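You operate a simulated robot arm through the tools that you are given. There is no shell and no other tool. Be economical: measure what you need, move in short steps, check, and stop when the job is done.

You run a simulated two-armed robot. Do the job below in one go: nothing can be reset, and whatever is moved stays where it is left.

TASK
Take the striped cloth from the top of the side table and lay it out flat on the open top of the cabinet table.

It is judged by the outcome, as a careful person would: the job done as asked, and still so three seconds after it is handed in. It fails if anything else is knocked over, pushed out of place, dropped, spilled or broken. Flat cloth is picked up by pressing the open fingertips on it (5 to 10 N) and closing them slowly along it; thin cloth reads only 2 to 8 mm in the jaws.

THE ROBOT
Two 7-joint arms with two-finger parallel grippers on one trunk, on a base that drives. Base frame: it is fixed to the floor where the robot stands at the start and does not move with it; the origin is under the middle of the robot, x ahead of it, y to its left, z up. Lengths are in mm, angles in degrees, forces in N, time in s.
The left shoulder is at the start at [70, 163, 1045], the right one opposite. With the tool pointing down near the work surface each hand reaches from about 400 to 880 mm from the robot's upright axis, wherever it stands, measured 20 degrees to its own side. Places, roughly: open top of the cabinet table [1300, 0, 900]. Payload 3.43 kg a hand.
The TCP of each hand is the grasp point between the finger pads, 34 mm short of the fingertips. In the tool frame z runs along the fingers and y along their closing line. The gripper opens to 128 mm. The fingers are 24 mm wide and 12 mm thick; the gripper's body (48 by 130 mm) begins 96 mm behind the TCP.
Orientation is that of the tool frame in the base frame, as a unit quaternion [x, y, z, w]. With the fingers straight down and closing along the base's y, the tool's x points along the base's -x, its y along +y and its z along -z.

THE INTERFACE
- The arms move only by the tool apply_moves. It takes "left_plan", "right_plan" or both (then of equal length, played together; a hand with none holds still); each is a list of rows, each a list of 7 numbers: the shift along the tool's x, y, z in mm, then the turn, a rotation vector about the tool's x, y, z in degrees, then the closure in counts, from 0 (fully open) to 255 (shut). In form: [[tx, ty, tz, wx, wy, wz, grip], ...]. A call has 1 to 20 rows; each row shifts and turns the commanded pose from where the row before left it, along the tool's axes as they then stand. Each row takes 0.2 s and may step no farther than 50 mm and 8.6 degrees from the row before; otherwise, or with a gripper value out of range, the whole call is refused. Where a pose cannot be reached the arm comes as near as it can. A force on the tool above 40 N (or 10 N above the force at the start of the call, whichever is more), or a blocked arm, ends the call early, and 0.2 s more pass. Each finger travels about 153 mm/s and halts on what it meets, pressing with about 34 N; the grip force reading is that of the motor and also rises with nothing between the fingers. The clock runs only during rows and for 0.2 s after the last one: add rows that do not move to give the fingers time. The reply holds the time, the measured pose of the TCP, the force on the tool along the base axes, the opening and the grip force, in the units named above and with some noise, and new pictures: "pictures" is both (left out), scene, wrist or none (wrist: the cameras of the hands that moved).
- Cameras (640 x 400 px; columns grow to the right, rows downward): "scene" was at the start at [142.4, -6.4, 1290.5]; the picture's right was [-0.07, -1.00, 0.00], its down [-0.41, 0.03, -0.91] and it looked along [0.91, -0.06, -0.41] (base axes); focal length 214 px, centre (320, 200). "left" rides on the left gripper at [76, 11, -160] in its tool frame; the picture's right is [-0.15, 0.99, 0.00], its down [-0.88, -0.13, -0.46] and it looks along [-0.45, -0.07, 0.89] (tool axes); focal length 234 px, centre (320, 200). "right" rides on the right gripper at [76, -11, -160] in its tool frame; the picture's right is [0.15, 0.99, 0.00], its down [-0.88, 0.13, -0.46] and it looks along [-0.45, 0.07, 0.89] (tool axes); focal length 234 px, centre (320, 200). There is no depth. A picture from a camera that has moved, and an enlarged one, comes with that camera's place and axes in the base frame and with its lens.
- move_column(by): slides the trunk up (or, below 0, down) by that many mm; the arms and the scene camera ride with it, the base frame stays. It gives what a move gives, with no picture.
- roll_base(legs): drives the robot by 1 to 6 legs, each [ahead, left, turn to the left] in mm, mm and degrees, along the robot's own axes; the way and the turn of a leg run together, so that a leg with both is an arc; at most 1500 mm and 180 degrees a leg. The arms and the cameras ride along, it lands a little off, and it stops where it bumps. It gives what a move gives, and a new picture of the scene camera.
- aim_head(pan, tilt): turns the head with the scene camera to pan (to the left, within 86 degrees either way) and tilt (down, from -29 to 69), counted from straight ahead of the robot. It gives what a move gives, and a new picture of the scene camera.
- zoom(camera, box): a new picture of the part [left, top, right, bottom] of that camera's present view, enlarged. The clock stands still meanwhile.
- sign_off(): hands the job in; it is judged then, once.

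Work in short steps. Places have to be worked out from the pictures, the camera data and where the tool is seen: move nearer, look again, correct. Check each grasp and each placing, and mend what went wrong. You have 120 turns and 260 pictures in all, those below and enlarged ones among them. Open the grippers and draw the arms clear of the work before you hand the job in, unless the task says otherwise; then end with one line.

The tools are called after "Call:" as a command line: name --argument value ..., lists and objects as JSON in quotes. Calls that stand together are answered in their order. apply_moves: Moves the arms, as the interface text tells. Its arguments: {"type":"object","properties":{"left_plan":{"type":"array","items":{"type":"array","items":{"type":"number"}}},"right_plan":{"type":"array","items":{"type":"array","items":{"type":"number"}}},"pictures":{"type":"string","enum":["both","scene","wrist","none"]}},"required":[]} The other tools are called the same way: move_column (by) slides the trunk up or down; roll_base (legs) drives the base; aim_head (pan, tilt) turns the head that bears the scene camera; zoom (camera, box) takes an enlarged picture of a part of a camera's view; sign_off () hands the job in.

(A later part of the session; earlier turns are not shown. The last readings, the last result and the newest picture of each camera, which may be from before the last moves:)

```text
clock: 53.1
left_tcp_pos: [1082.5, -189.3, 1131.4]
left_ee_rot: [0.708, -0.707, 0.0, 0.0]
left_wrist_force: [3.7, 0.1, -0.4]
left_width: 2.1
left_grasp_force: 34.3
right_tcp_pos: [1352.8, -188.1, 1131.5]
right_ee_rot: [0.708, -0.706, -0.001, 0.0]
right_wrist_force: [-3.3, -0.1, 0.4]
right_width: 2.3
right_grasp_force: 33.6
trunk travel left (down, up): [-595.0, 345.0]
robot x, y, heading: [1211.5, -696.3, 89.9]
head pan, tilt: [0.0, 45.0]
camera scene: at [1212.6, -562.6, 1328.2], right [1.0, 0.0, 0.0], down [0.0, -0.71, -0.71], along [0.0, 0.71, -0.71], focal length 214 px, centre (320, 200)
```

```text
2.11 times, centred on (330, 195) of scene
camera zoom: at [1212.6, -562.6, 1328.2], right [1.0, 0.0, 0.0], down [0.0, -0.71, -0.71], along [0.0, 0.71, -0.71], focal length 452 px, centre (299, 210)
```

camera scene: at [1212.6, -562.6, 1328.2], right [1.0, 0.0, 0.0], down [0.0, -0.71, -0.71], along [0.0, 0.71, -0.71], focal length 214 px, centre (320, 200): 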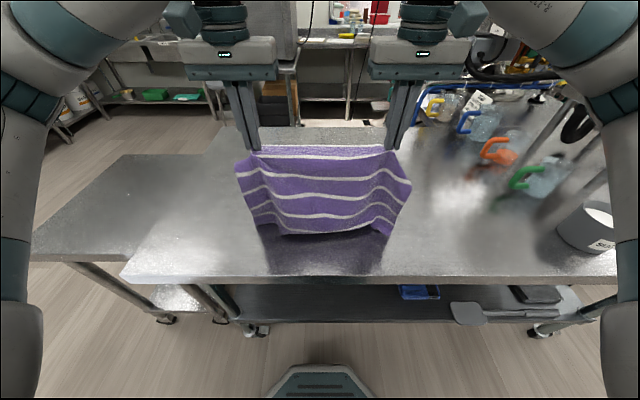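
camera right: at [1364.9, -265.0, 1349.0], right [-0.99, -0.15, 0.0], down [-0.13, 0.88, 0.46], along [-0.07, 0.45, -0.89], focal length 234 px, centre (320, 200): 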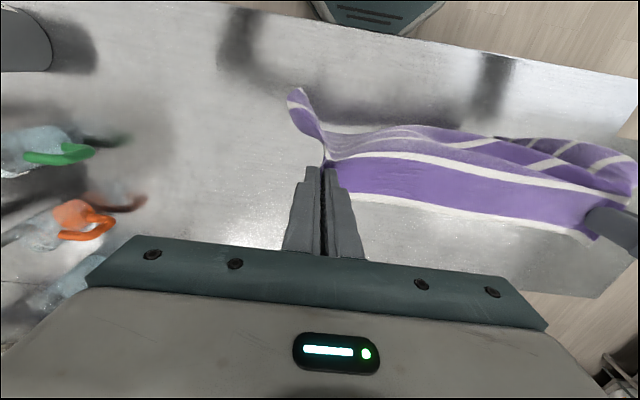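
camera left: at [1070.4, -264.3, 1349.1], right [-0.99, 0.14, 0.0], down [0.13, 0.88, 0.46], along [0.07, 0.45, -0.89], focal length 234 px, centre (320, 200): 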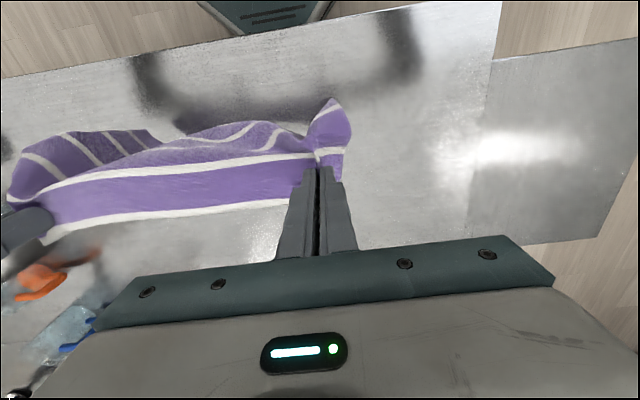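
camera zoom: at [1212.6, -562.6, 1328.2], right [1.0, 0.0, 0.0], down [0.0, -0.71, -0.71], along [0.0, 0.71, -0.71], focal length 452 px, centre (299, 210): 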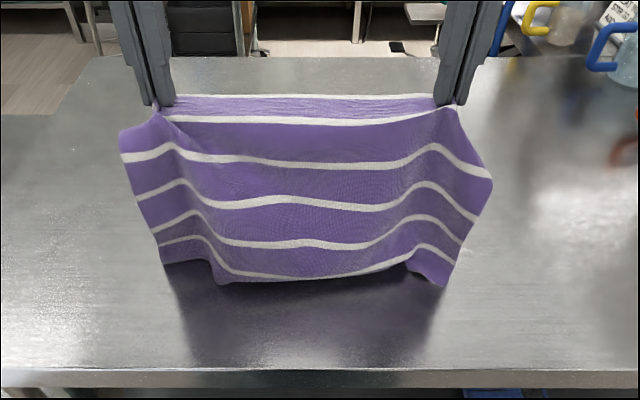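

Hem is near or at the surface and curls slightly under. I move forward with slight descent so that friction makes it trail toward me, then look.

Call:
apply_moves --left_plan '[[-15, 0, 4, 0, 0, 0, 255], [-15, 0, 4, 0, 0, 0, 255], [-15, 0, 4, 0, 0, 0, 255], [-15, 0, 4, 0, 0, 0, 255], [-15, 0, 4, 0, 0, 0, 255]]' --right_plan '[[-15, 0, 4, 0, 0, 0, 255], [-15, 0, 4, 0, 0, 0, 255], [-15, 0, 4, 0, 0, 0, 255], [-15, 0, 4, 0, 0, 0, 255], [-15, 0, 4, 0, 0, 0, 255]]' --pictures "none"

Call:
zoom --camera "scene" --box '[180, 100, 480, 290]'

```text
clock: 54.3
left_tcp_pos: [1081.3, -113.9, 1111.0]
left_ee_rot: [0.707, -0.707, 0.0, -0.001]
left_wrist_force: [3.1, 0.5, -0.2]
left_width: 2.2
left_grasp_force: 33.8
right_tcp_pos: [1351.5, -112.6, 1111.7]
right_ee_rot: [0.708, -0.706, 0.0, 0.001]
right_wrist_force: [-3.1, -0.1, -0.2]
right_width: 2.5
right_grasp_force: 33.7
trunk travel left (down, up): [-595.0, 345.0]
robot x, y, heading: [1216.5, -689.3, 90.0]
head pan, tilt: [0.0, 45.0]
```

```text
2.11 times, centred on (330, 195) of scene
camera zoom: at [1212.5, -562.1, 1328.2], right [1.0, 0.0, 0.0], down [0.0, -0.71, -0.71], along [0.0, 0.71, -0.71], focal length 452 px, centre (299, 210)
```

zoom: 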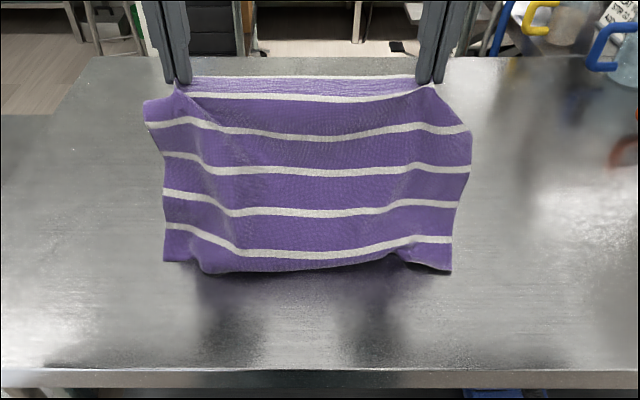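

Hem now trails properly at y≈−188. I continue the arc forward and down.

Call:
apply_moves --left_plan '[[-24, 0, 12, 0, 0, 0, 255], [-24, 0, 12, 0, 0, 0, 255], [-24, 0, 12, 0, 0, 0, 255], [-24, 0, 12, 0, 0, 0, 255], [-24, 0, 12, 0, 0, 0, 255], [-14, 0, 20, 0, 0, 0, 255], [-14, 0, 20, 0, 0, 0, 255], [-14, 0, 20, 0, 0, 0, 255], [-14, 0, 20, 0, 0, 0, 255], [-14, 0, 20, 0, 0, 0, 255]]' --right_plan '[[-24, 0, 12, 0, 0, 0, 255], [-24, 0, 12, 0, 0, 0, 255], [-24, 0, 12, 0, 0, 0, 255], [-24, 0, 12, 0, 0, 0, 255], [-24, 0, 12, 0, 0, 0, 255], [-14, 0, 20, 0, 0, 0, 255], [-14, 0, 20, 0, 0, 0, 255], [-14, 0, 20, 0, 0, 0, 255], [-14, 0, 20, 0, 0, 0, 255], [-14, 0, 20, 0, 0, 0, 255]]' --pictures "scene"

Call:
zoom --camera "scene" --box '[180, 100, 480, 290]'

```text
clock: 56.5
left_tcp_pos: [1081.1, 78.0, 950.1]
left_ee_rot: [0.708, -0.707, 0.001, -0.001]
left_wrist_force: [2.1, 0.7, 0.0]
left_width: 2.5
left_grasp_force: 34.0
right_tcp_pos: [1352.0, 77.6, 951.3]
right_ee_rot: [0.708, -0.706, -0.001, 0.001]
right_wrist_force: [-3.1, 1.1, 0.2]
right_width: 2.3
right_grasp_force: 33.7
trunk travel left (down, up): [-595.0, 345.0]
robot x, y, heading: [1211.2, -695.3, 90.4]
head pan, tilt: [0.0, 45.0]
camera scene: at [1212.7, -561.4, 1328.1], right [1.0, 0.0, 0.0], down [0.0, -0.71, -0.71], along [0.0, 0.71, -0.71], focal length 214 px, centre (320, 200)
```

scene: 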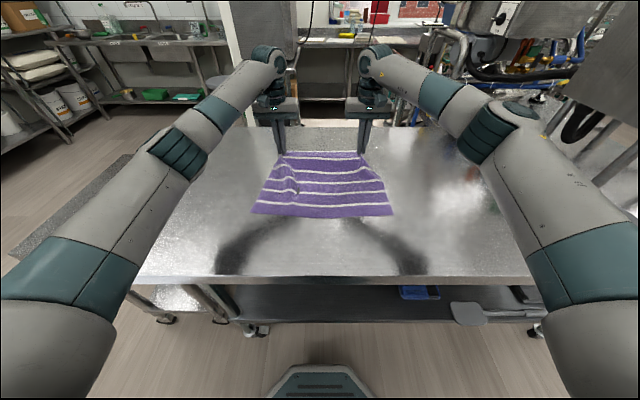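

```text
2.11 times, centred on (330, 195) of scene
camera zoom: at [1212.7, -561.4, 1328.1], right [1.0, 0.0, 0.0], down [0.0, -0.71, -0.71], along [0.0, 0.71, -0.71], focal length 452 px, centre (299, 210)
```

zoom: 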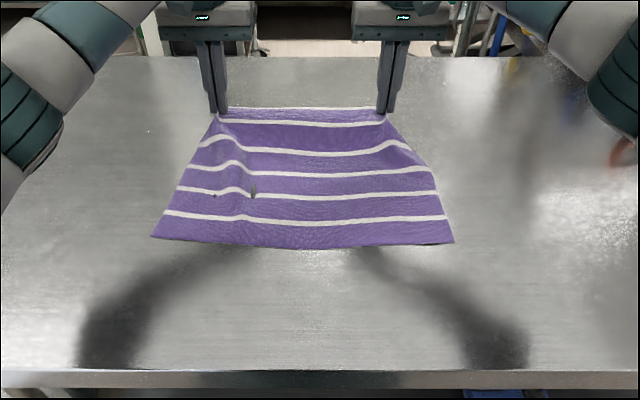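

Very good: the hem is spread flat at y≈−143. I lower further while moving forward to take out slack.

Call:
apply_moves --left_plan '[[-10, 0, 13, 0, 0, 0, 255], [-10, 0, 13, 0, 0, 0, 255], [-10, 0, 13, 0, 0, 0, 255], [-8, 0, 11, 0, 0, 0, 255], [0, 0, 0, 0, 0, 0, 255]]' --right_plan '[[-10, 0, 13, 0, 0, 0, 255], [-10, 0, 13, 0, 0, 0, 255], [-10, 0, 13, 0, 0, 0, 255], [-8, 0, 11, 0, 0, 0, 255], [0, 0, 0, 0, 0, 0, 255]]' --pictures "wrist"

Call:
zoom --camera "scene" --box '[180, 100, 480, 290]'

```text
clock: 57.6
left_tcp_pos: [1082.1, 112.5, 914.7]
left_ee_rot: [-0.707, 0.707, 0.006, 0.008]
left_wrist_force: [-0.1, 2.1, 25.4]
left_width: 2.2
left_grasp_force: 34.4
right_tcp_pos: [1349.4, 113.2, 916.5]
right_ee_rot: [0.708, -0.707, -0.008, -0.003]
right_wrist_force: [-1.3, 0.1, 30.1]
right_width: 2.3
right_grasp_force: 34.2
trunk travel left (down, up): [-595.0, 345.0]
robot x, y, heading: [1214.5, -696.4, 90.2]
head pan, tilt: [0.0, 45.0]
stopped in row 5 (right hand): the force on the tool passed its limit (the readings are from after the stop); the commanded pose is now the measured one
camera right: at [1363.0, 33.0, 1074.8], right [-0.99, -0.15, 0.0], down [-0.13, 0.87, 0.47], along [-0.07, 0.47, -0.88], focal length 234 px, centre (320, 200)
camera left: at [1071.2, 33.8, 1074.5], right [-0.99, 0.15, 0.0], down [0.13, 0.87, 0.47], along [0.07, 0.47, -0.88], focal length 234 px, centre (320, 200)
```

right: 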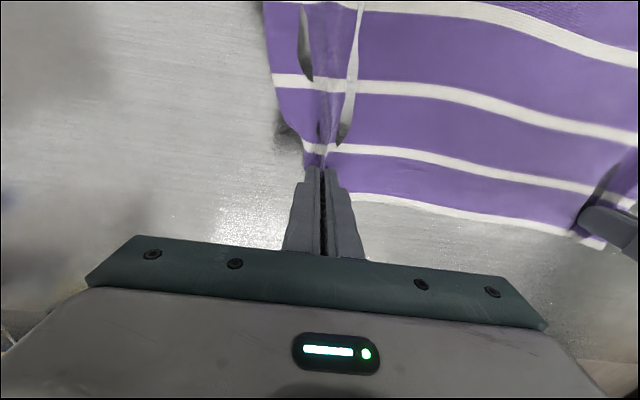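
left: 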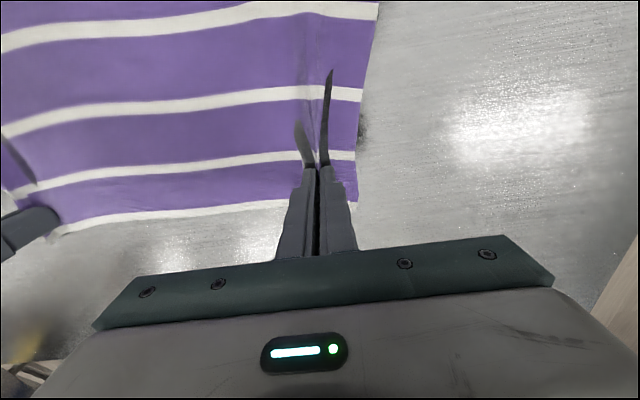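

```text
2.11 times, centred on (330, 195) of scene
camera zoom: at [1212.6, -569.6, 1329.5], right [1.0, 0.0, 0.0], down [0.0, -0.7, -0.71], along [0.0, 0.71, -0.7], focal length 452 px, centre (299, 210)
```

zoom: 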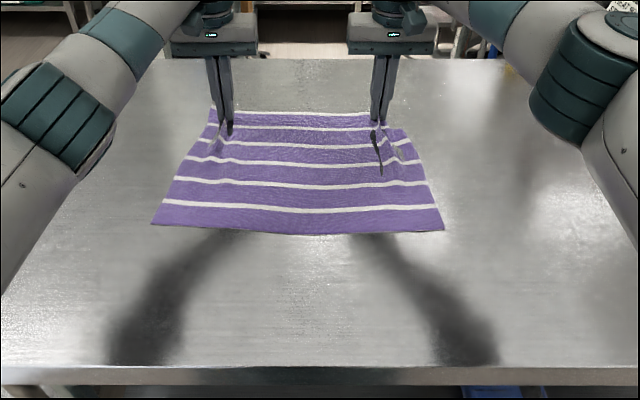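

Table contact at z≈881 with the cloth lying well. I ease the pressure and pull ~12 mm forward to straighten.

Call:
apply_moves --left_plan '[[0, 0, -3, 0, 0, 0, 255], [-6, 0, 0, 0, 0, 0, 255], [-6, 0, 0, 0, 0, 0, 255], [0, 0, 0, 0, 0, 0, 255]]' --right_plan '[[0, 0, -3, 0, 0, 0, 255], [-6, 0, 0, 0, 0, 0, 255], [-6, 0, 0, 0, 0, 0, 255], [0, 0, 0, 0, 0, 0, 255]]' --pictures "none"

```text
clock: 58.6
left_tcp_pos: [1082.7, 120.8, 915.7]
left_ee_rot: [-0.707, 0.707, 0.005, 0.007]
left_wrist_force: [2.1, -4.8, 26.4]
left_width: 2.1
left_grasp_force: 33.7
right_tcp_pos: [1350.7, 121.5, 916.7]
right_ee_rot: [0.707, -0.707, -0.006, -0.003]
right_wrist_force: [-2.5, -5.6, 27.6]
right_width: 2.3
right_grasp_force: 34.5
trunk travel left (down, up): [-595.0, 345.0]
robot x, y, heading: [1213.9, -696.9, 89.9]
head pan, tilt: [0.0, 45.0]
```

Call:
apply_moves --left_plan '[[0, 0, -3, 0, 0, 0, 255], [0, 0, 0, 0, 0, 0, 255]]' --right_plan '[[0, 0, -3, 0, 0, 0, 255], [0, 0, 0, 0, 0, 0, 255]]' --pictures "none"

```text
clock: 59.2
left_tcp_pos: [1081.6, 122.2, 915.2]
left_ee_rot: [0.708, -0.707, -0.005, -0.005]
left_wrist_force: [1.3, -3.9, 17.3]
left_width: 2.2
left_grasp_force: 33.6
right_tcp_pos: [1351.6, 122.8, 917.4]
right_ee_rot: [0.708, -0.707, -0.005, -0.003]
right_wrist_force: [-2.3, -4.0, 19.1]
right_width: 2.1
right_grasp_force: 34.3
trunk travel left (down, up): [-595.0, 345.0]
robot x, y, heading: [1214.6, -694.9, 90.1]
head pan, tilt: [0.0, 45.0]
```

Roughly 3 N per mm; I ease 3.3 mm more to ~8 N and open slowly, so the fingertips spread the pinched folds.

Call:
apply_moves --left_plan '[[0, 0, -3.3, 0, 0, 0, 255], [0, 0, 0, 0, 0, 0, 250], [0, 0, 0, 0, 0, 0, 242], [0, 0, 0, 0, 0, 0, 234], [0, 0, 0, 0, 0, 0, 226], [0, 0, 0, 0, 0, 0, 218], [0, 0, 0, 0, 0, 0, 210], [0, 0, 0, 0, 0, 0, 202], [0, 0, 0, 0, 0, 0, 194], [0, 0, 0, 0, 0, 0, 186], [0, 0, 0, 0, 0, 0, 178], [0, 0, 0, 0, 0, 0, 170], [0, 0, 0, 0, 0, 0, 162], [0, 0, 0, 0, 0, 0, 154], [0, 0, 0, 0, 0, 0, 148]]' --right_plan '[[0, 0, -3.3, 0, 0, 0, 255], [0, 0, 0, 0, 0, 0, 250], [0, 0, 0, 0, 0, 0, 242], [0, 0, 0, 0, 0, 0, 234], [0, 0, 0, 0, 0, 0, 226], [0, 0, 0, 0, 0, 0, 218], [0, 0, 0, 0, 0, 0, 210], [0, 0, 0, 0, 0, 0, 202], [0, 0, 0, 0, 0, 0, 194], [0, 0, 0, 0, 0, 0, 186], [0, 0, 0, 0, 0, 0, 178], [0, 0, 0, 0, 0, 0, 170], [0, 0, 0, 0, 0, 0, 162], [0, 0, 0, 0, 0, 0, 154], [0, 0, 0, 0, 0, 0, 148]]' --pictures "both"

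```text
clock: 62.4
left_tcp_pos: [1082.8, 127.0, 916.5]
left_ee_rot: [0.708, -0.706, -0.002, -0.004]
left_wrist_force: [-0.1, 0.4, 1.4]
left_width: 53.7
left_grasp_force: 0.2
right_tcp_pos: [1350.8, 127.4, 916.3]
right_ee_rot: [0.708, -0.706, -0.005, -0.001]
right_wrist_force: [-0.2, -0.4, 3.0]
right_width: 53.4
right_grasp_force: 0.0
trunk travel left (down, up): [-595.0, 345.0]
robot x, y, heading: [1209.8, -693.6, 90.1]
head pan, tilt: [0.0, 45.0]
camera scene: at [1212.5, -563.9, 1328.3], right [1.0, 0.0, 0.0], down [0.0, -0.71, -0.71], along [0.0, 0.71, -0.71], focal length 214 px, centre (320, 200)
camera right: at [1363.4, 49.3, 1075.7], right [-0.99, -0.15, 0.0], down [-0.13, 0.88, 0.46], along [-0.07, 0.46, -0.89], focal length 234 px, centre (320, 200)
camera left: at [1070.9, 50.0, 1075.7], right [-0.99, 0.15, 0.0], down [0.13, 0.88, 0.46], along [0.07, 0.46, -0.89], focal length 234 px, centre (320, 200)
```

scene: 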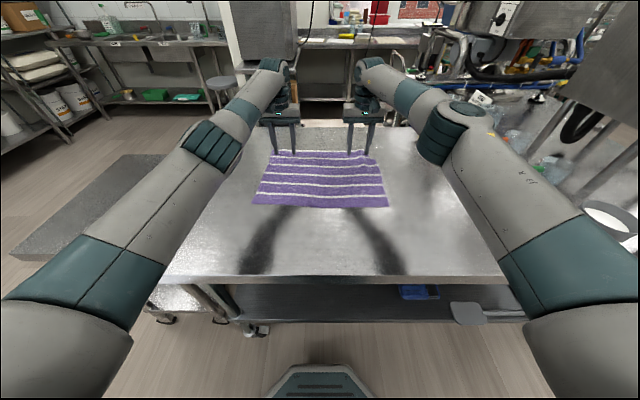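
right: 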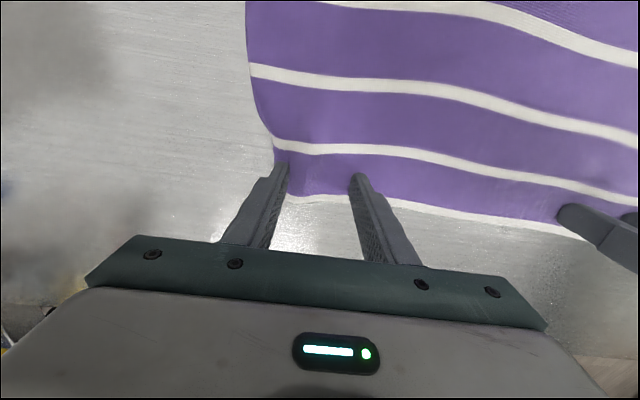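
left: 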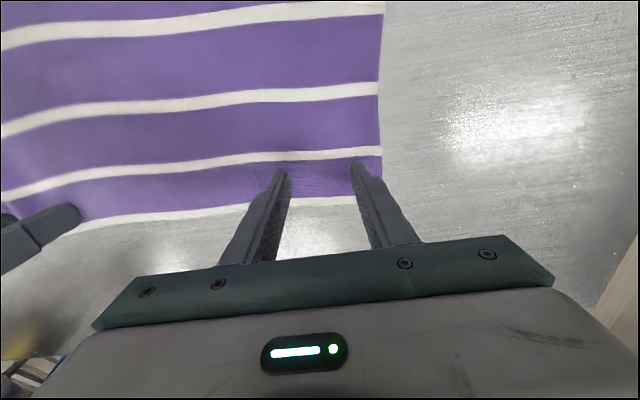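

The folds spread out completely. I lift both hands straight up and then draw back, and inspect.

Call:
apply_moves --left_plan '[[0, 0, -8, 0, 0, 0, 148], [0, 0, -15, 0, 0, 0, 148], [0, 0, -25, 0, 0, 0, 148], [0, 0, -30, 0, 0, 0, 148], [10, 0, -30, 0, 0, 0, 148], [30, 0, -30, 0, 0, 0, 148], [30, 0, -30, 0, 0, 0, 148], [40, 0, -30, 0, 0, 0, 148], [40, 0, -30, 0, 0, 0, 148], [40, 10, -30, 0, 0, 0, 148], [40, 20, -20, 0, 0, 0, 148], [40, 30, 0, 0, 0, 0, 148], [40, 30, 0, 0, 0, 0, 148]]' --right_plan '[[0, 0, -8, 0, 0, 0, 148], [0, 0, -15, 0, 0, 0, 148], [0, 0, -25, 0, 0, 0, 148], [0, 0, -30, 0, 0, 0, 148], [10, 0, -30, 0, 0, 0, 148], [30, 0, -30, 0, 0, 0, 148], [30, 0, -30, 0, 0, 0, 148], [40, 0, -30, 0, 0, 0, 148], [40, 0, -30, 0, 0, 0, 148], [40, -10, -30, 0, 0, 0, 148], [40, -20, -20, 0, 0, 0, 148], [40, -30, 0, 0, 0, 0, 148], [40, -30, 0, 0, 0, 0, 148]]'

Call:
zoom --camera "scene" --box '[220, 130, 420, 255]'

```text
refused: row 10 steps farther than a row can; nothing moved
```

```text
3.20 times, centred on (320, 192) of scene
camera zoom: at [1212.5, -563.9, 1328.3], right [1.0, 0.0, 0.0], down [0.0, -0.71, -0.71], along [0.0, 0.71, -0.71], focal length 686 px, centre (320, 224)
```

zoom: 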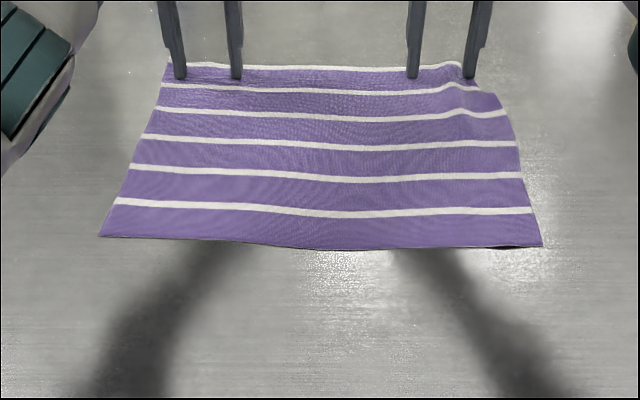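

A step was too long, so I repeat the retreat with shorter rows.

Call:
apply_moves --left_plan '[[0, 0, -8, 0, 0, 0, 148], [0, 0, -15, 0, 0, 0, 148], [0, 0, -25, 0, 0, 0, 148], [0, 0, -30, 0, 0, 0, 148], [10, 0, -30, 0, 0, 0, 148], [30, 0, -30, 0, 0, 0, 148], [30, 0, -30, 0, 0, 0, 148], [35, 0, -25, 0, 0, 0, 148], [35, 0, -25, 0, 0, 0, 148], [35, 10, -25, 0, 0, 0, 148], [30, 20, -20, 0, 0, 0, 148], [30, 30, 0, 0, 0, 0, 148], [30, 30, 0, 0, 0, 0, 148]]' --right_plan '[[0, 0, -8, 0, 0, 0, 148], [0, 0, -15, 0, 0, 0, 148], [0, 0, -25, 0, 0, 0, 148], [0, 0, -30, 0, 0, 0, 148], [10, 0, -30, 0, 0, 0, 148], [30, 0, -30, 0, 0, 0, 148], [30, 0, -30, 0, 0, 0, 148], [35, 0, -25, 0, 0, 0, 148], [35, 0, -25, 0, 0, 0, 148], [35, -10, -25, 0, 0, 0, 148], [30, -20, -20, 0, 0, 0, 148], [30, -30, 0, 0, 0, 0, 148], [30, -30, 0, 0, 0, 0, 148]]'

Call:
zoom --camera "scene" --box '[220, 130, 420, 255]'

```text
clock: 65.2
left_tcp_pos: [990.8, -144.2, 1179.2]
left_ee_rot: [-0.707, 0.707, 0.003, 0.005]
left_wrist_force: [0.4, 0.4, 0.0]
left_width: 53.8
left_grasp_force: 0.1
right_tcp_pos: [1443.0, -142.5, 1178.9]
right_ee_rot: [0.708, -0.707, -0.004, -0.002]
right_wrist_force: [0.9, -0.6, -0.2]
right_width: 53.8
right_grasp_force: 0.1
trunk travel left (down, up): [-595.0, 345.0]
robot x, y, heading: [1217.1, -693.7, 90.1]
head pan, tilt: [0.0, 45.0]
camera scene: at [1212.5, -566.4, 1328.7], right [1.0, 0.0, 0.0], down [0.0, -0.71, -0.71], along [0.0, 0.71, -0.71], focal length 214 px, centre (320, 200)
camera right: at [1454.9, -221.2, 1337.4], right [-0.99, -0.15, 0.0], down [-0.13, 0.88, 0.46], along [-0.07, 0.46, -0.89], focal length 234 px, centre (320, 200)
camera left: at [979.7, -220.6, 1338.0], right [-0.99, 0.15, 0.0], down [0.13, 0.88, 0.47], along [0.07, 0.46, -0.89], focal length 234 px, centre (320, 200)
```

scene: 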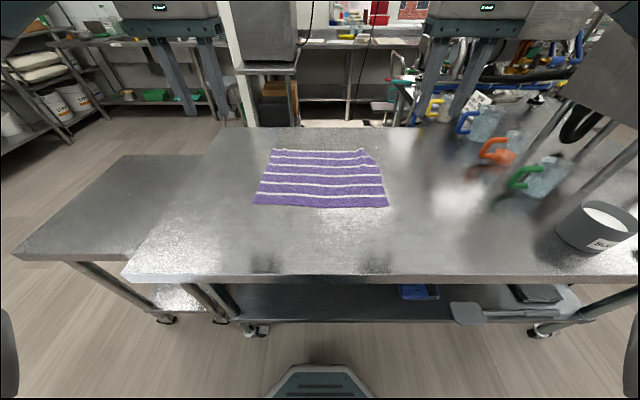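
right: 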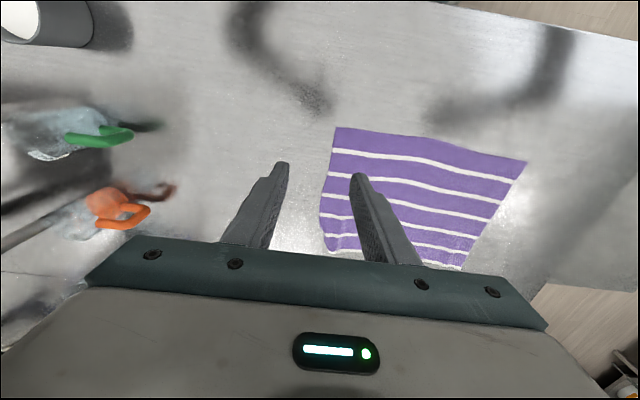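
left: 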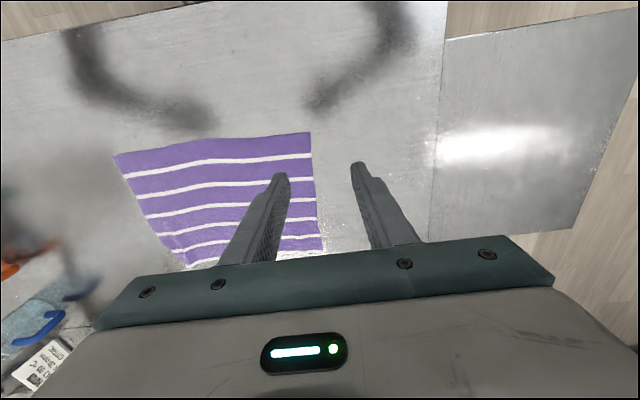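

```text
3.20 times, centred on (320, 192) of scene
camera zoom: at [1212.5, -566.4, 1328.7], right [1.0, 0.0, 0.0], down [0.0, -0.71, -0.71], along [0.0, 0.71, -0.71], focal length 686 px, centre (320, 224)
```

zoom: 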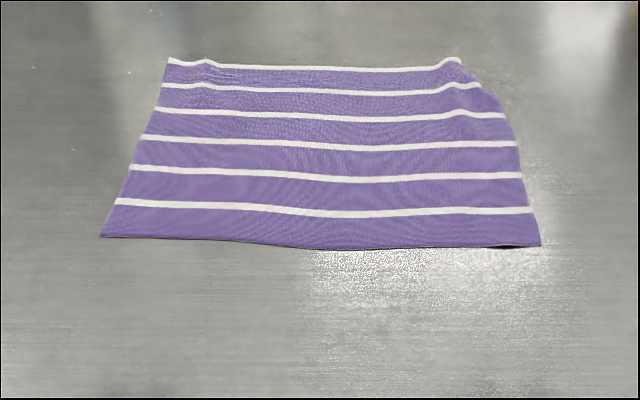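

Mostly flat, but the far-right corner looks a little bunched. I look closer with both wrist cameras.

Call:
zoom --camera "right" --box '[290, 110, 550, 275]'

Call:
zoom --camera "scene" --box '[330, 135, 400, 180]'

```text
2.42 times, centred on (420, 192) of right
camera zoom: at [1454.9, -221.2, 1337.4], right [-0.99, -0.15, 0.0], down [-0.13, 0.88, 0.46], along [-0.07, 0.46, -0.89], focal length 568 px, centre (78, 218)
```

zoom: 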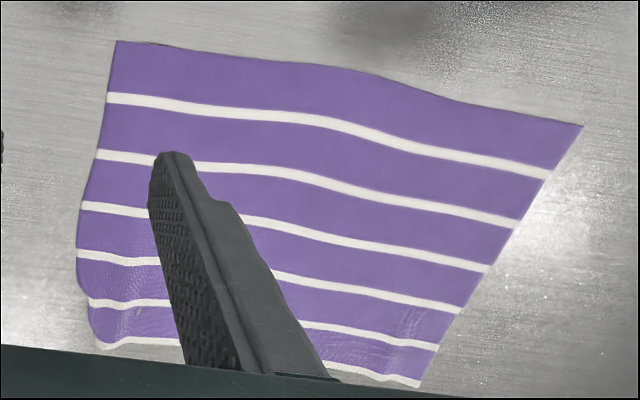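

```text
8.89 times, centred on (365, 158) of scene
camera zoom: at [1212.5, -566.4, 1328.7], right [1.0, 0.0, 0.0], down [0.0, -0.71, -0.71], along [0.0, 0.71, -0.71], focal length 1906 px, centre (-80, 578)
```

zoom: 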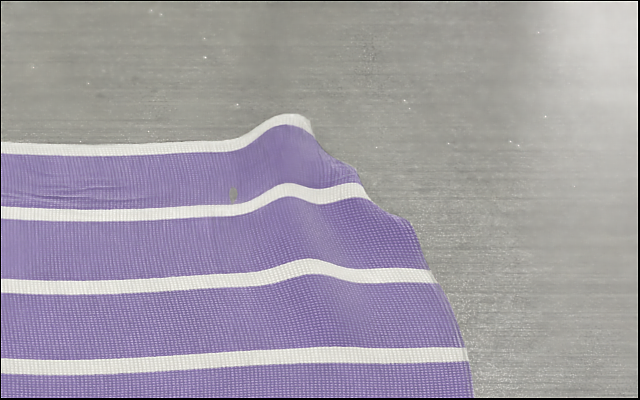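

The far-right corner has a small hump. I'll bring both hands back with closed fingertips over the two slightly rumpled spots (right x≈1370, left x≈1072, y≈136), to press lightly and spread.

Call:
apply_moves --left_plan '[[-31, -9, 21, 0, 0, 0, 255], [-31, -9, 21, 0, 0, 0, 255], [-31, -9, 21, 0, 0, 0, 255], [-31, -9, 21, 0, 0, 0, 255], [-31, -9, 21, 0, 0, 0, 255], [-31, -9, 21, 0, 0, 0, 255], [-31, -9, 21, 0, 0, 0, 255], [-31, -9, 21, 0, 0, 0, 255], [-31, -9, 21, 0, 0, 0, 255], [0, 0, 20, 0, 0, 0, 255], [0, 0, 20, 0, 0, 0, 255], [0, 0, 5, 0, 0, 0, 255]]' --right_plan '[[-31, 8, 21, 0, 0, 0, 255], [-31, 8, 21, 0, 0, 0, 255], [-31, 8, 21, 0, 0, 0, 255], [-31, 8, 21, 0, 0, 0, 255], [-31, 8, 21, 0, 0, 0, 255], [-31, 8, 21, 0, 0, 0, 255], [-31, 8, 21, 0, 0, 0, 255], [-31, 8, 21, 0, 0, 0, 255], [-31, 8, 21, 0, 0, 0, 255], [0, 0, 20, 0, 0, 0, 255], [0, 0, 20, 0, 0, 0, 255], [0, 0, 5, 0, 0, 0, 255]]'

```text
clock: 67.8
left_tcp_pos: [1069.7, 132.8, 943.4]
left_ee_rot: [0.708, -0.706, -0.001, -0.003]
left_wrist_force: [0.3, -0.4, -0.5]
left_width: 0.0
left_grasp_force: 32.8
left hand out of reach, approached as far as the arm can: row 9
right_tcp_pos: [1370.8, 130.7, 949.2]
right_ee_rot: [0.708, -0.706, -0.004, -0.002]
right_wrist_force: [0.4, -0.3, -0.2]
right_width: 0.0
right_grasp_force: 32.9
right hand out of reach, approached as far as the arm can: row 9
trunk travel left (down, up): [-595.0, 345.0]
robot x, y, heading: [1210.6, -693.4, 90.2]
head pan, tilt: [0.0, 45.0]
camera scene: at [1213.2, -563.9, 1328.4], right [1.0, 0.0, 0.0], down [0.0, -0.71, -0.71], along [0.0, 0.71, -0.71], focal length 214 px, centre (320, 200)
camera right: at [1384.3, 54.1, 1108.9], right [-0.99, -0.15, 0.0], down [-0.13, 0.88, 0.46], along [-0.07, 0.46, -0.89], focal length 234 px, centre (320, 200)
camera left: at [1058.5, 57.0, 1104.1], right [-0.99, 0.15, 0.0], down [0.13, 0.88, 0.46], along [0.07, 0.46, -0.89], focal length 234 px, centre (320, 200)
```

scene: 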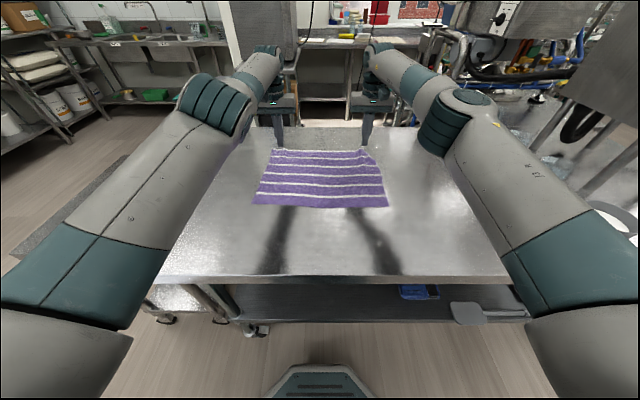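
right: 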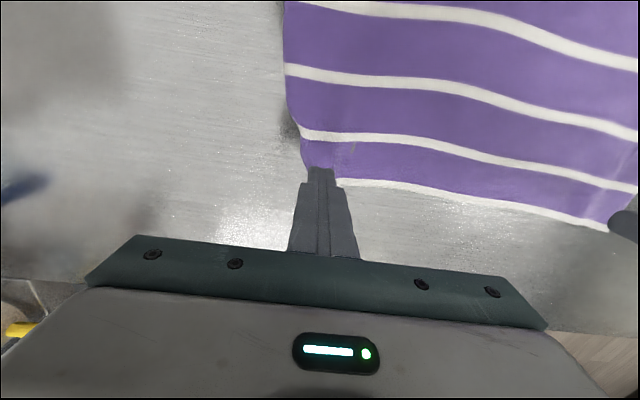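
left: 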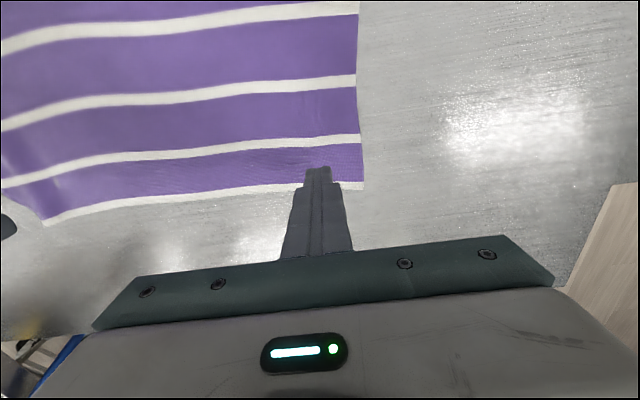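

Fingertips are well placed. I lower to just above contact, then press gently.

Call:
apply_moves --left_plan '[[0, 0, 10, 0, 0, 0, 255], [0, 0, 10, 0, 0, 0, 255], [0, 0, 4, 0, 0, 0, 255], [0, 0, 2, 0, 0, 0, 255]]' --right_plan '[[0, 0, 12, 0, 0, 0, 255], [0, 0, 12, 0, 0, 0, 255], [0, 0, 6, 0, 0, 0, 255], [0, 0, 2, 0, 0, 0, 255]]' --pictures "none"

Call:
apply_moves --left_plan '[[0, 0, 2, 0, 0, 0, 255], [0, 0, 0, 0, 0, 0, 255]]' --right_plan '[[0, 0, 2, 0, 0, 0, 255], [0, 0, 0, 0, 0, 0, 255]]' --pictures "none"

```text
clock: 68.8
left_tcp_pos: [1067.8, 136.6, 917.0]
left_ee_rot: [0.708, -0.706, -0.002, -0.003]
left_wrist_force: [-0.7, 0.3, -0.7]
left_width: 0.0
left_grasp_force: 32.7
left hand out of reach, approached as far as the arm can: row 3
right_tcp_pos: [1372.1, 132.0, 918.4]
right_ee_rot: [0.708, -0.706, -0.004, 0.0]
right_wrist_force: [0.5, 0.2, -0.1]
right_width: 0.0
right_grasp_force: 32.8
trunk travel left (down, up): [-595.0, 345.0]
robot x, y, heading: [1208.4, -697.0, 90.1]
head pan, tilt: [0.0, 45.0]
```

```text
clock: 69.4
left_tcp_pos: [1070.1, 135.1, 915.6]
left_ee_rot: [0.707, -0.707, -0.001, -0.003]
left_wrist_force: [0.2, 0.4, 0.5]
left_width: 0.3
left_grasp_force: 33.0
right_tcp_pos: [1371.1, 133.5, 916.3]
right_ee_rot: [0.707, -0.707, -0.003, -0.002]
right_wrist_force: [0.4, 0.4, 2.9]
right_width: 0.0
right_grasp_force: 33.0
trunk travel left (down, up): [-595.0, 345.0]
robot x, y, heading: [1212.3, -697.8, 90.2]
head pan, tilt: [0.0, 45.0]
```

Just touching; I add ~2 mm of press and open slowly to spread outward.

Call:
apply_moves --left_plan '[[0, 0, 2.5, 0, 0, 0, 255], [0, 0, 0, 0, 0, 0, 250], [0, 0, 0, 0, 0, 0, 244], [0, 0, 0, 0, 0, 0, 238], [0, 0, 0, 0, 0, 0, 232], [0, 0, 0, 0, 0, 0, 226], [0, 0, 0, 0, 0, 0, 220], [0, 0, 0, 0, 0, 0, 214], [0, 0, 0, 0, 0, 0, 208], [0, 0, 0, 0, 0, 0, 202], [0, 0, 0, 0, 0, 0, 196], [0, 0, 0, 0, 0, 0, 190]]' --right_plan '[[0, 0, 2, 0, 0, 0, 255], [0, 0, 0, 0, 0, 0, 248], [0, 0, 0, 0, 0, 0, 240], [0, 0, 0, 0, 0, 0, 232], [0, 0, 0, 0, 0, 0, 224], [0, 0, 0, 0, 0, 0, 216], [0, 0, 0, 0, 0, 0, 208], [0, 0, 0, 0, 0, 0, 200], [0, 0, 0, 0, 0, 0, 192], [0, 0, 0, 0, 0, 0, 184], [0, 0, 0, 0, 0, 0, 176], [0, 0, 0, 0, 0, 0, 168]]' --pictures "wrist"

Call:
zoom --camera "scene" --box '[240, 130, 400, 230]'

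```text
clock: 72.0
left_tcp_pos: [1069.5, 133.6, 915.5]
left_ee_rot: [0.708, -0.707, -0.001, -0.005]
left_wrist_force: [5.0, 0.2, 13.4]
left_width: 27.4
left_grasp_force: 0.1
right_tcp_pos: [1370.7, 130.5, 916.0]
right_ee_rot: [0.708, -0.706, -0.004, -0.002]
right_wrist_force: [-5.4, -0.6, 9.1]
right_width: 40.3
right_grasp_force: 0.1
trunk travel left (down, up): [-595.0, 345.0]
robot x, y, heading: [1213.6, -695.9, 90.2]
head pan, tilt: [0.0, 45.0]
camera right: at [1382.8, 52.3, 1075.4], right [-0.99, -0.15, 0.0], down [-0.13, 0.88, 0.46], along [-0.07, 0.46, -0.89], focal length 234 px, centre (320, 200)
camera left: at [1057.8, 57.3, 1075.2], right [-0.99, 0.15, 0.0], down [0.13, 0.88, 0.46], along [0.07, 0.46, -0.89], focal length 234 px, centre (320, 200)
```

right: 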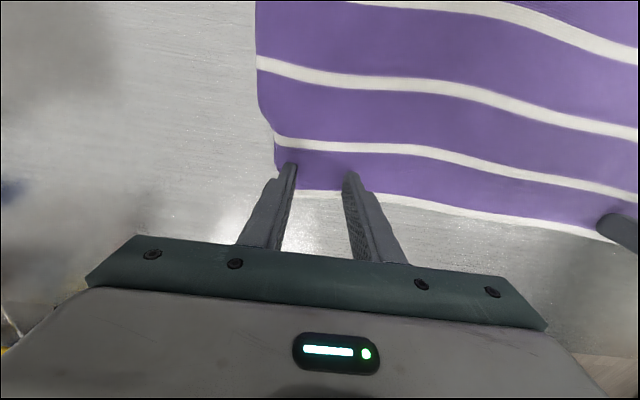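
left: 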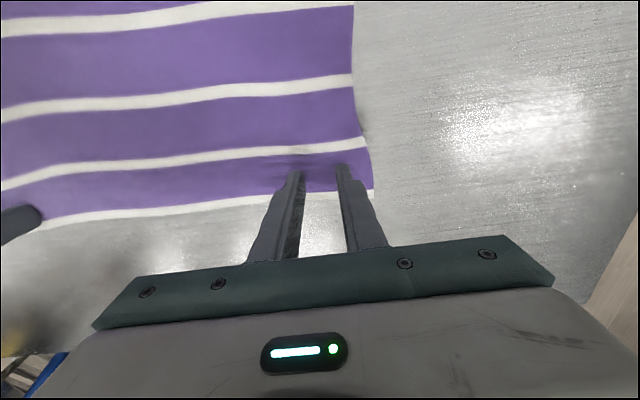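

```text
4.00 times, centred on (320, 180) of scene
camera zoom: at [1212.4, -566.2, 1328.6], right [1.0, 0.0, 0.0], down [0.0, -0.71, -0.71], along [0.0, 0.71, -0.71], focal length 858 px, centre (320, 280)
```

zoom: 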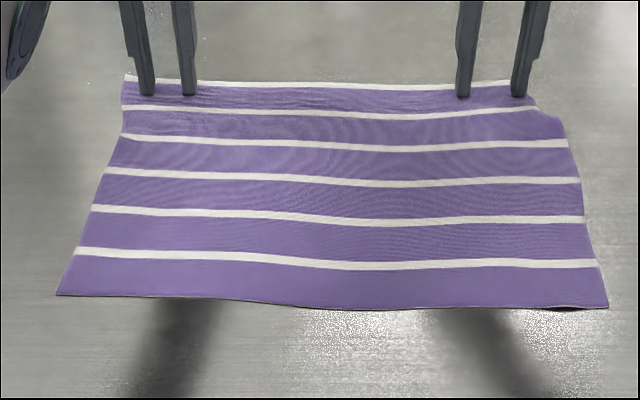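

The hump is smoothed. I lift straight up and check.

Call:
apply_moves --left_plan '[[0, 0, -8, 0, 0, 0, 190], [0, 0, -15, 0, 0, 0, 190], [0, 0, -25, 0, 0, 0, 190], [0, 0, -30, 0, 0, 0, 190], [10, 0, -30, 0, 0, 0, 190], [30, 0, -30, 0, 0, 0, 190], [30, 0, -30, 0, 0, 0, 190], [35, 0, -25, 0, 0, 0, 150], [35, 0, -25, 0, 0, 0, 100], [35, 10, -25, 0, 0, 0, 50], [30, 20, -20, 0, 0, 0, 0], [30, 30, 0, 0, 0, 0, 0], [30, 30, 0, 0, 0, 0, 0]]' --right_plan '[[0, 0, -8, 0, 0, 0, 168], [0, 0, -15, 0, 0, 0, 168], [0, 0, -25, 0, 0, 0, 168], [0, 0, -30, 0, 0, 0, 168], [10, 0, -30, 0, 0, 0, 168], [30, 0, -30, 0, 0, 0, 168], [30, 0, -30, 0, 0, 0, 168], [35, 0, -25, 0, 0, 0, 150], [35, 0, -25, 0, 0, 0, 100], [35, -10, -25, 0, 0, 0, 50], [30, -20, -20, 0, 0, 0, 0], [30, -30, 0, 0, 0, 0, 0], [30, -30, 0, 0, 0, 0, 0]]' --pictures "scene"

Call:
zoom --camera "scene" --box '[240, 130, 400, 230]'

Call:
zoom --camera "scene" --box '[330, 135, 400, 180]'

```text
clock: 74.8
left_tcp_pos: [1069.3, 65.6, 1202.0]
left_ee_rot: [-0.706, 0.708, 0.006, 0.006]
left_wrist_force: [0.3, -0.1, 0.2]
left_width: 128.1
left_grasp_force: 0.0
left hand out of reach, approached as far as the arm can: row 4, 5, 6, 7, 8, 9, 10, 11, 12, 13
right_tcp_pos: [1464.6, -135.7, 1176.0]
right_ee_rot: [0.708, -0.706, -0.004, -0.002]
right_wrist_force: [-0.9, -0.7, -0.7]
right_width: 128.1
right_grasp_force: 0.0
trunk travel left (down, up): [-595.0, 345.0]
robot x, y, heading: [1212.0, -695.7, 90.3]
head pan, tilt: [0.0, 45.0]
camera scene: at [1214.1, -565.0, 1328.5], right [1.0, 0.0, 0.0], down [0.0, -0.71, -0.71], along [0.0, 0.71, -0.71], focal length 214 px, centre (320, 200)
```

scene: 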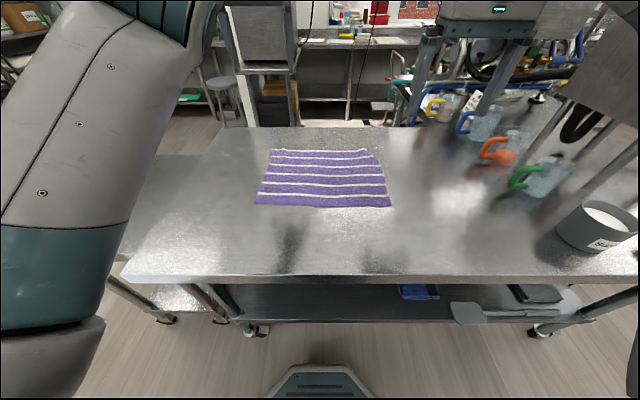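

```text
4.00 times, centred on (320, 180) of scene
camera zoom: at [1214.1, -565.0, 1328.5], right [1.0, 0.0, 0.0], down [0.0, -0.71, -0.71], along [0.0, 0.71, -0.71], focal length 858 px, centre (320, 280)
```

zoom: 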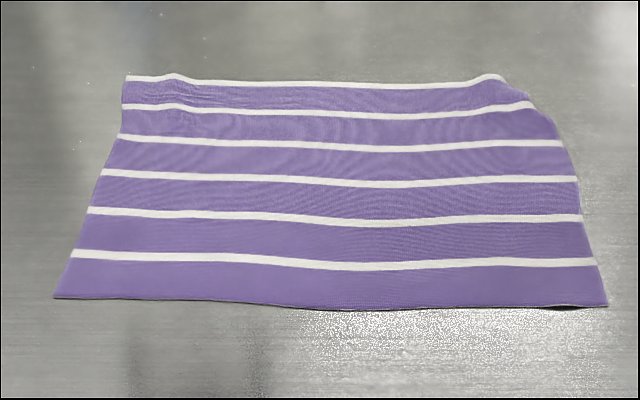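

```text
8.89 times, centred on (365, 158) of scene
camera zoom: at [1214.1, -565.0, 1328.5], right [1.0, 0.0, 0.0], down [0.0, -0.71, -0.71], along [0.0, 0.71, -0.71], focal length 1906 px, centre (-80, 578)
```

zoom: 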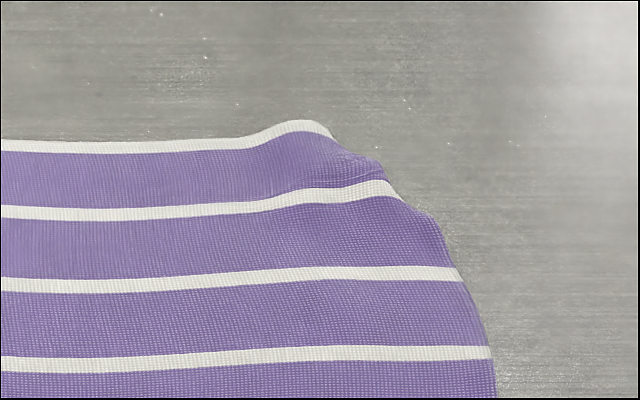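

Left arm lagged; I draw it back properly and look at the far-right corner with the right wrist camera.

Call:
apply_moves --left_plan '[[40, 0, 0, 0, 0, 0, 0], [40, 0, 0, 0, 0, 0, 0], [40, 10, 0, 0, 0, 0, 0], [40, 20, 0, 0, 0, 0, 0], [30, 30, 0, 0, 0, 0, 0], [0, 0, 0, 0, 0, 0, 0]]' --right_plan '[[-20, 0, 10, 0, 0, 0, 0], [-20, 0, 15, 0, 0, 0, 0], [-20, 0, 15, 0, 0, 0, 0], [-20, 0, 20, 0, 0, 0, 0], [-20, 0, 20, 0, 0, 0, 0], [0, 0, 0, 0, 0, 0, 0]]'

Call:
zoom --camera "right" --box '[300, 80, 520, 240]'

```text
clock: 76.2
left_tcp_pos: [1048.8, 66.3, 1214.4]
left_ee_rot: [-0.707, 0.707, 0.005, 0.006]
left_wrist_force: [0.4, 1.3, 0.7]
left_width: 127.9
left_grasp_force: 0.0
left hand out of reach, approached as far as the arm can: row 1, 2, 3, 4, 5
right_tcp_pos: [1462.1, -33.0, 1094.6]
right_ee_rot: [0.709, -0.706, -0.003, -0.001]
right_wrist_force: [-0.5, 0.2, -0.7]
right_width: 128.1
right_grasp_force: 0.0
trunk travel left (down, up): [-595.0, 345.0]
robot x, y, heading: [1215.9, -693.4, 90.3]
head pan, tilt: [0.0, 45.0]
camera scene: at [1212.9, -563.3, 1328.3], right [1.0, 0.0, 0.0], down [0.0, -0.71, -0.71], along [0.0, 0.71, -0.71], focal length 214 px, centre (320, 200)
camera right: at [1474.8, -110.4, 1254.2], right [-0.99, -0.15, 0.0], down [-0.13, 0.88, 0.46], along [-0.07, 0.46, -0.89], focal length 234 px, centre (320, 200)
camera left: at [1036.7, -12.7, 1373.5], right [-0.99, 0.15, 0.0], down [0.13, 0.87, 0.47], along [0.07, 0.47, -0.88], focal length 234 px, centre (320, 200)
```

scene: 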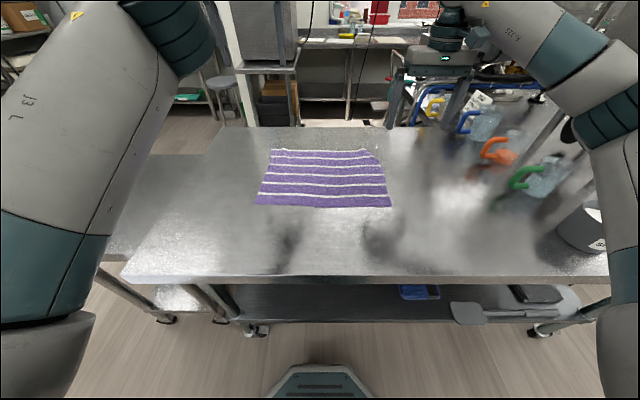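
right: 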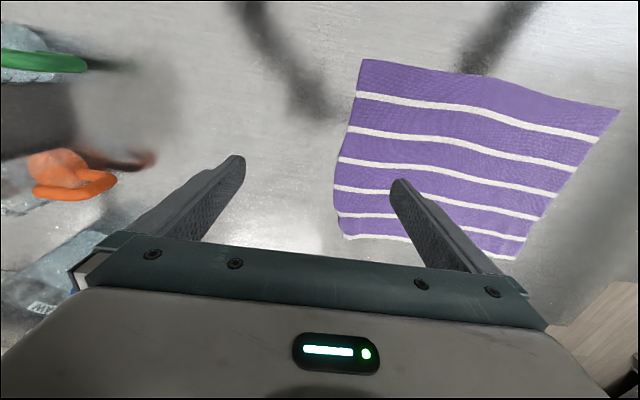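
left: 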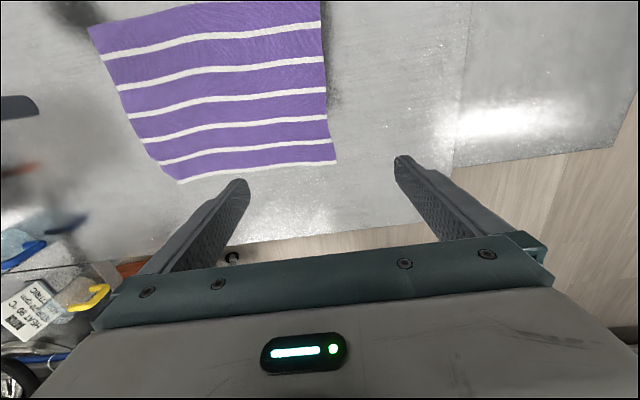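

```text
2.50 times, centred on (410, 160) of right
camera zoom: at [1474.8, -110.4, 1254.2], right [-0.99, -0.15, 0.0], down [-0.13, 0.88, 0.46], along [-0.07, 0.46, -0.89], focal length 585 px, centre (95, 300)
```

zoom: 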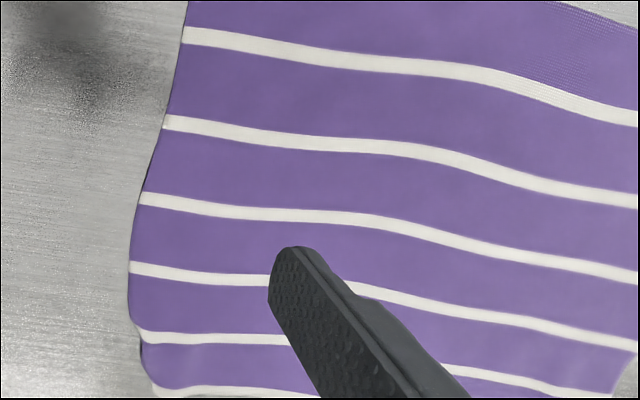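

The far-right corner still has a small hump. I bring the right closed fingertips onto it again to press and drag outward; meanwhile I lower the left arm out of its awkward stretch and draw it back.

Call:
apply_moves --left_plan '[[0, 0, 15, 0, 0, 0, 0], [0, 0, 20, 0, 0, 0, 0], [10, 0, 20, 0, 0, 0, 0], [20, 0, 20, 0, 0, 0, 0], [30, 0, 10, 0, 0, 0, 0], [30, 0, 0, 0, 0, 0, 0], [30, 0, 0, 0, 0, 0, 0], [30, 0, 0, 0, 0, 0, 0]]' --right_plan '[[-20.6, 10.5, 18.7, 0, 0, 0, 100], [-20.6, 10.5, 18.7, 0, 0, 0, 200], [-20.6, 10.5, 18.7, 0, 0, 0, 255], [-20.6, 10.5, 18.7, 0, 0, 0, 255], [-20.6, 10.5, 18.7, 0, 0, 0, 255], [-20.6, 10.5, 18.7, 0, 0, 0, 255], [-20.6, 10.5, 18.7, 0, 0, 0, 255], [-20.6, 10.5, 18.7, 0, 0, 0, 255]]'

```text
clock: 78.0
left_tcp_pos: [1048.0, -60.2, 1140.2]
left_ee_rot: [0.708, -0.707, -0.001, -0.004]
left_wrist_force: [-0.3, 0.3, -0.4]
left_width: 128.2
left_grasp_force: 0.2
left hand out of reach, approached as far as the arm can: row 2, 3, 4
right_tcp_pos: [1376.3, 131.5, 949.0]
right_ee_rot: [0.708, -0.706, -0.003, -0.001]
right_wrist_force: [-0.1, 0.3, -0.1]
right_width: 0.0
right_grasp_force: 32.9
trunk travel left (down, up): [-595.0, 345.0]
robot x, y, heading: [1213.6, -697.3, 89.9]
head pan, tilt: [0.0, 45.0]
camera scene: at [1210.9, -563.7, 1328.3], right [1.0, 0.0, 0.0], down [0.0, -0.71, -0.71], along [0.0, 0.71, -0.71], focal length 214 px, centre (320, 200)
camera right: at [1388.3, 54.2, 1107.5], right [-0.99, -0.15, 0.0], down [-0.13, 0.88, 0.46], along [-0.07, 0.46, -0.89], focal length 234 px, centre (320, 200)
camera left: at [1037.6, -136.7, 1300.2], right [-0.99, 0.14, 0.0], down [0.13, 0.88, 0.46], along [0.07, 0.46, -0.89], focal length 234 px, centre (320, 200)
```

scene: 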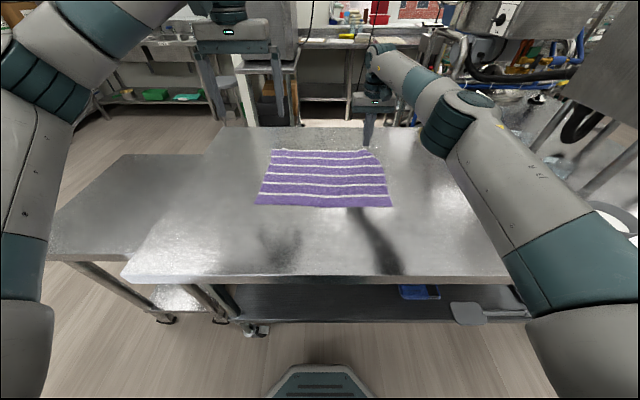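
right: 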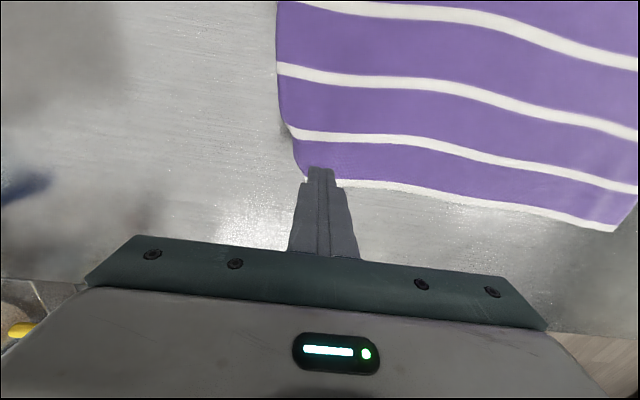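
left: 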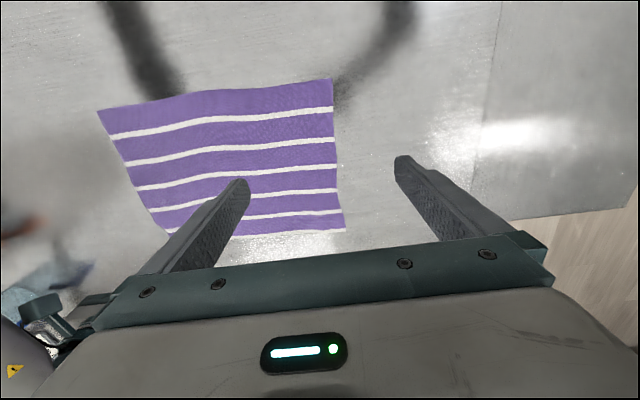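

Left arm is free again. Now I press with the right and drag outward 28 mm.

Call:
apply_moves --right_plan '[[0, 0, 12, 0, 0, 0, 255], [0, 0, 12, 0, 0, 0, 255], [0, 0, 8, 0, 0, 0, 255], [0, 0, 3, 0, 0, 0, 255], [0, 0, 1, 0, 0, 0, 255], [0, 0, 0, 0, 0, 0, 255]]' --pictures "none"

```text
clock: 79.4
left_tcp_pos: [1050.3, -62.7, 1141.1]
left_ee_rot: [0.708, -0.706, -0.002, -0.005]
left_wrist_force: [0.6, -0.6, 0.3]
left_width: 128.0
left_grasp_force: 0.1
right_tcp_pos: [1378.8, 130.1, 917.1]
right_ee_rot: [0.708, -0.706, -0.006, -0.003]
right_wrist_force: [1.4, 5.0, 26.1]
right_width: 0.1
right_grasp_force: 33.1
trunk travel left (down, up): [-595.0, 345.0]
robot x, y, heading: [1209.0, -697.5, 90.0]
head pan, tilt: [0.0, 45.0]
```

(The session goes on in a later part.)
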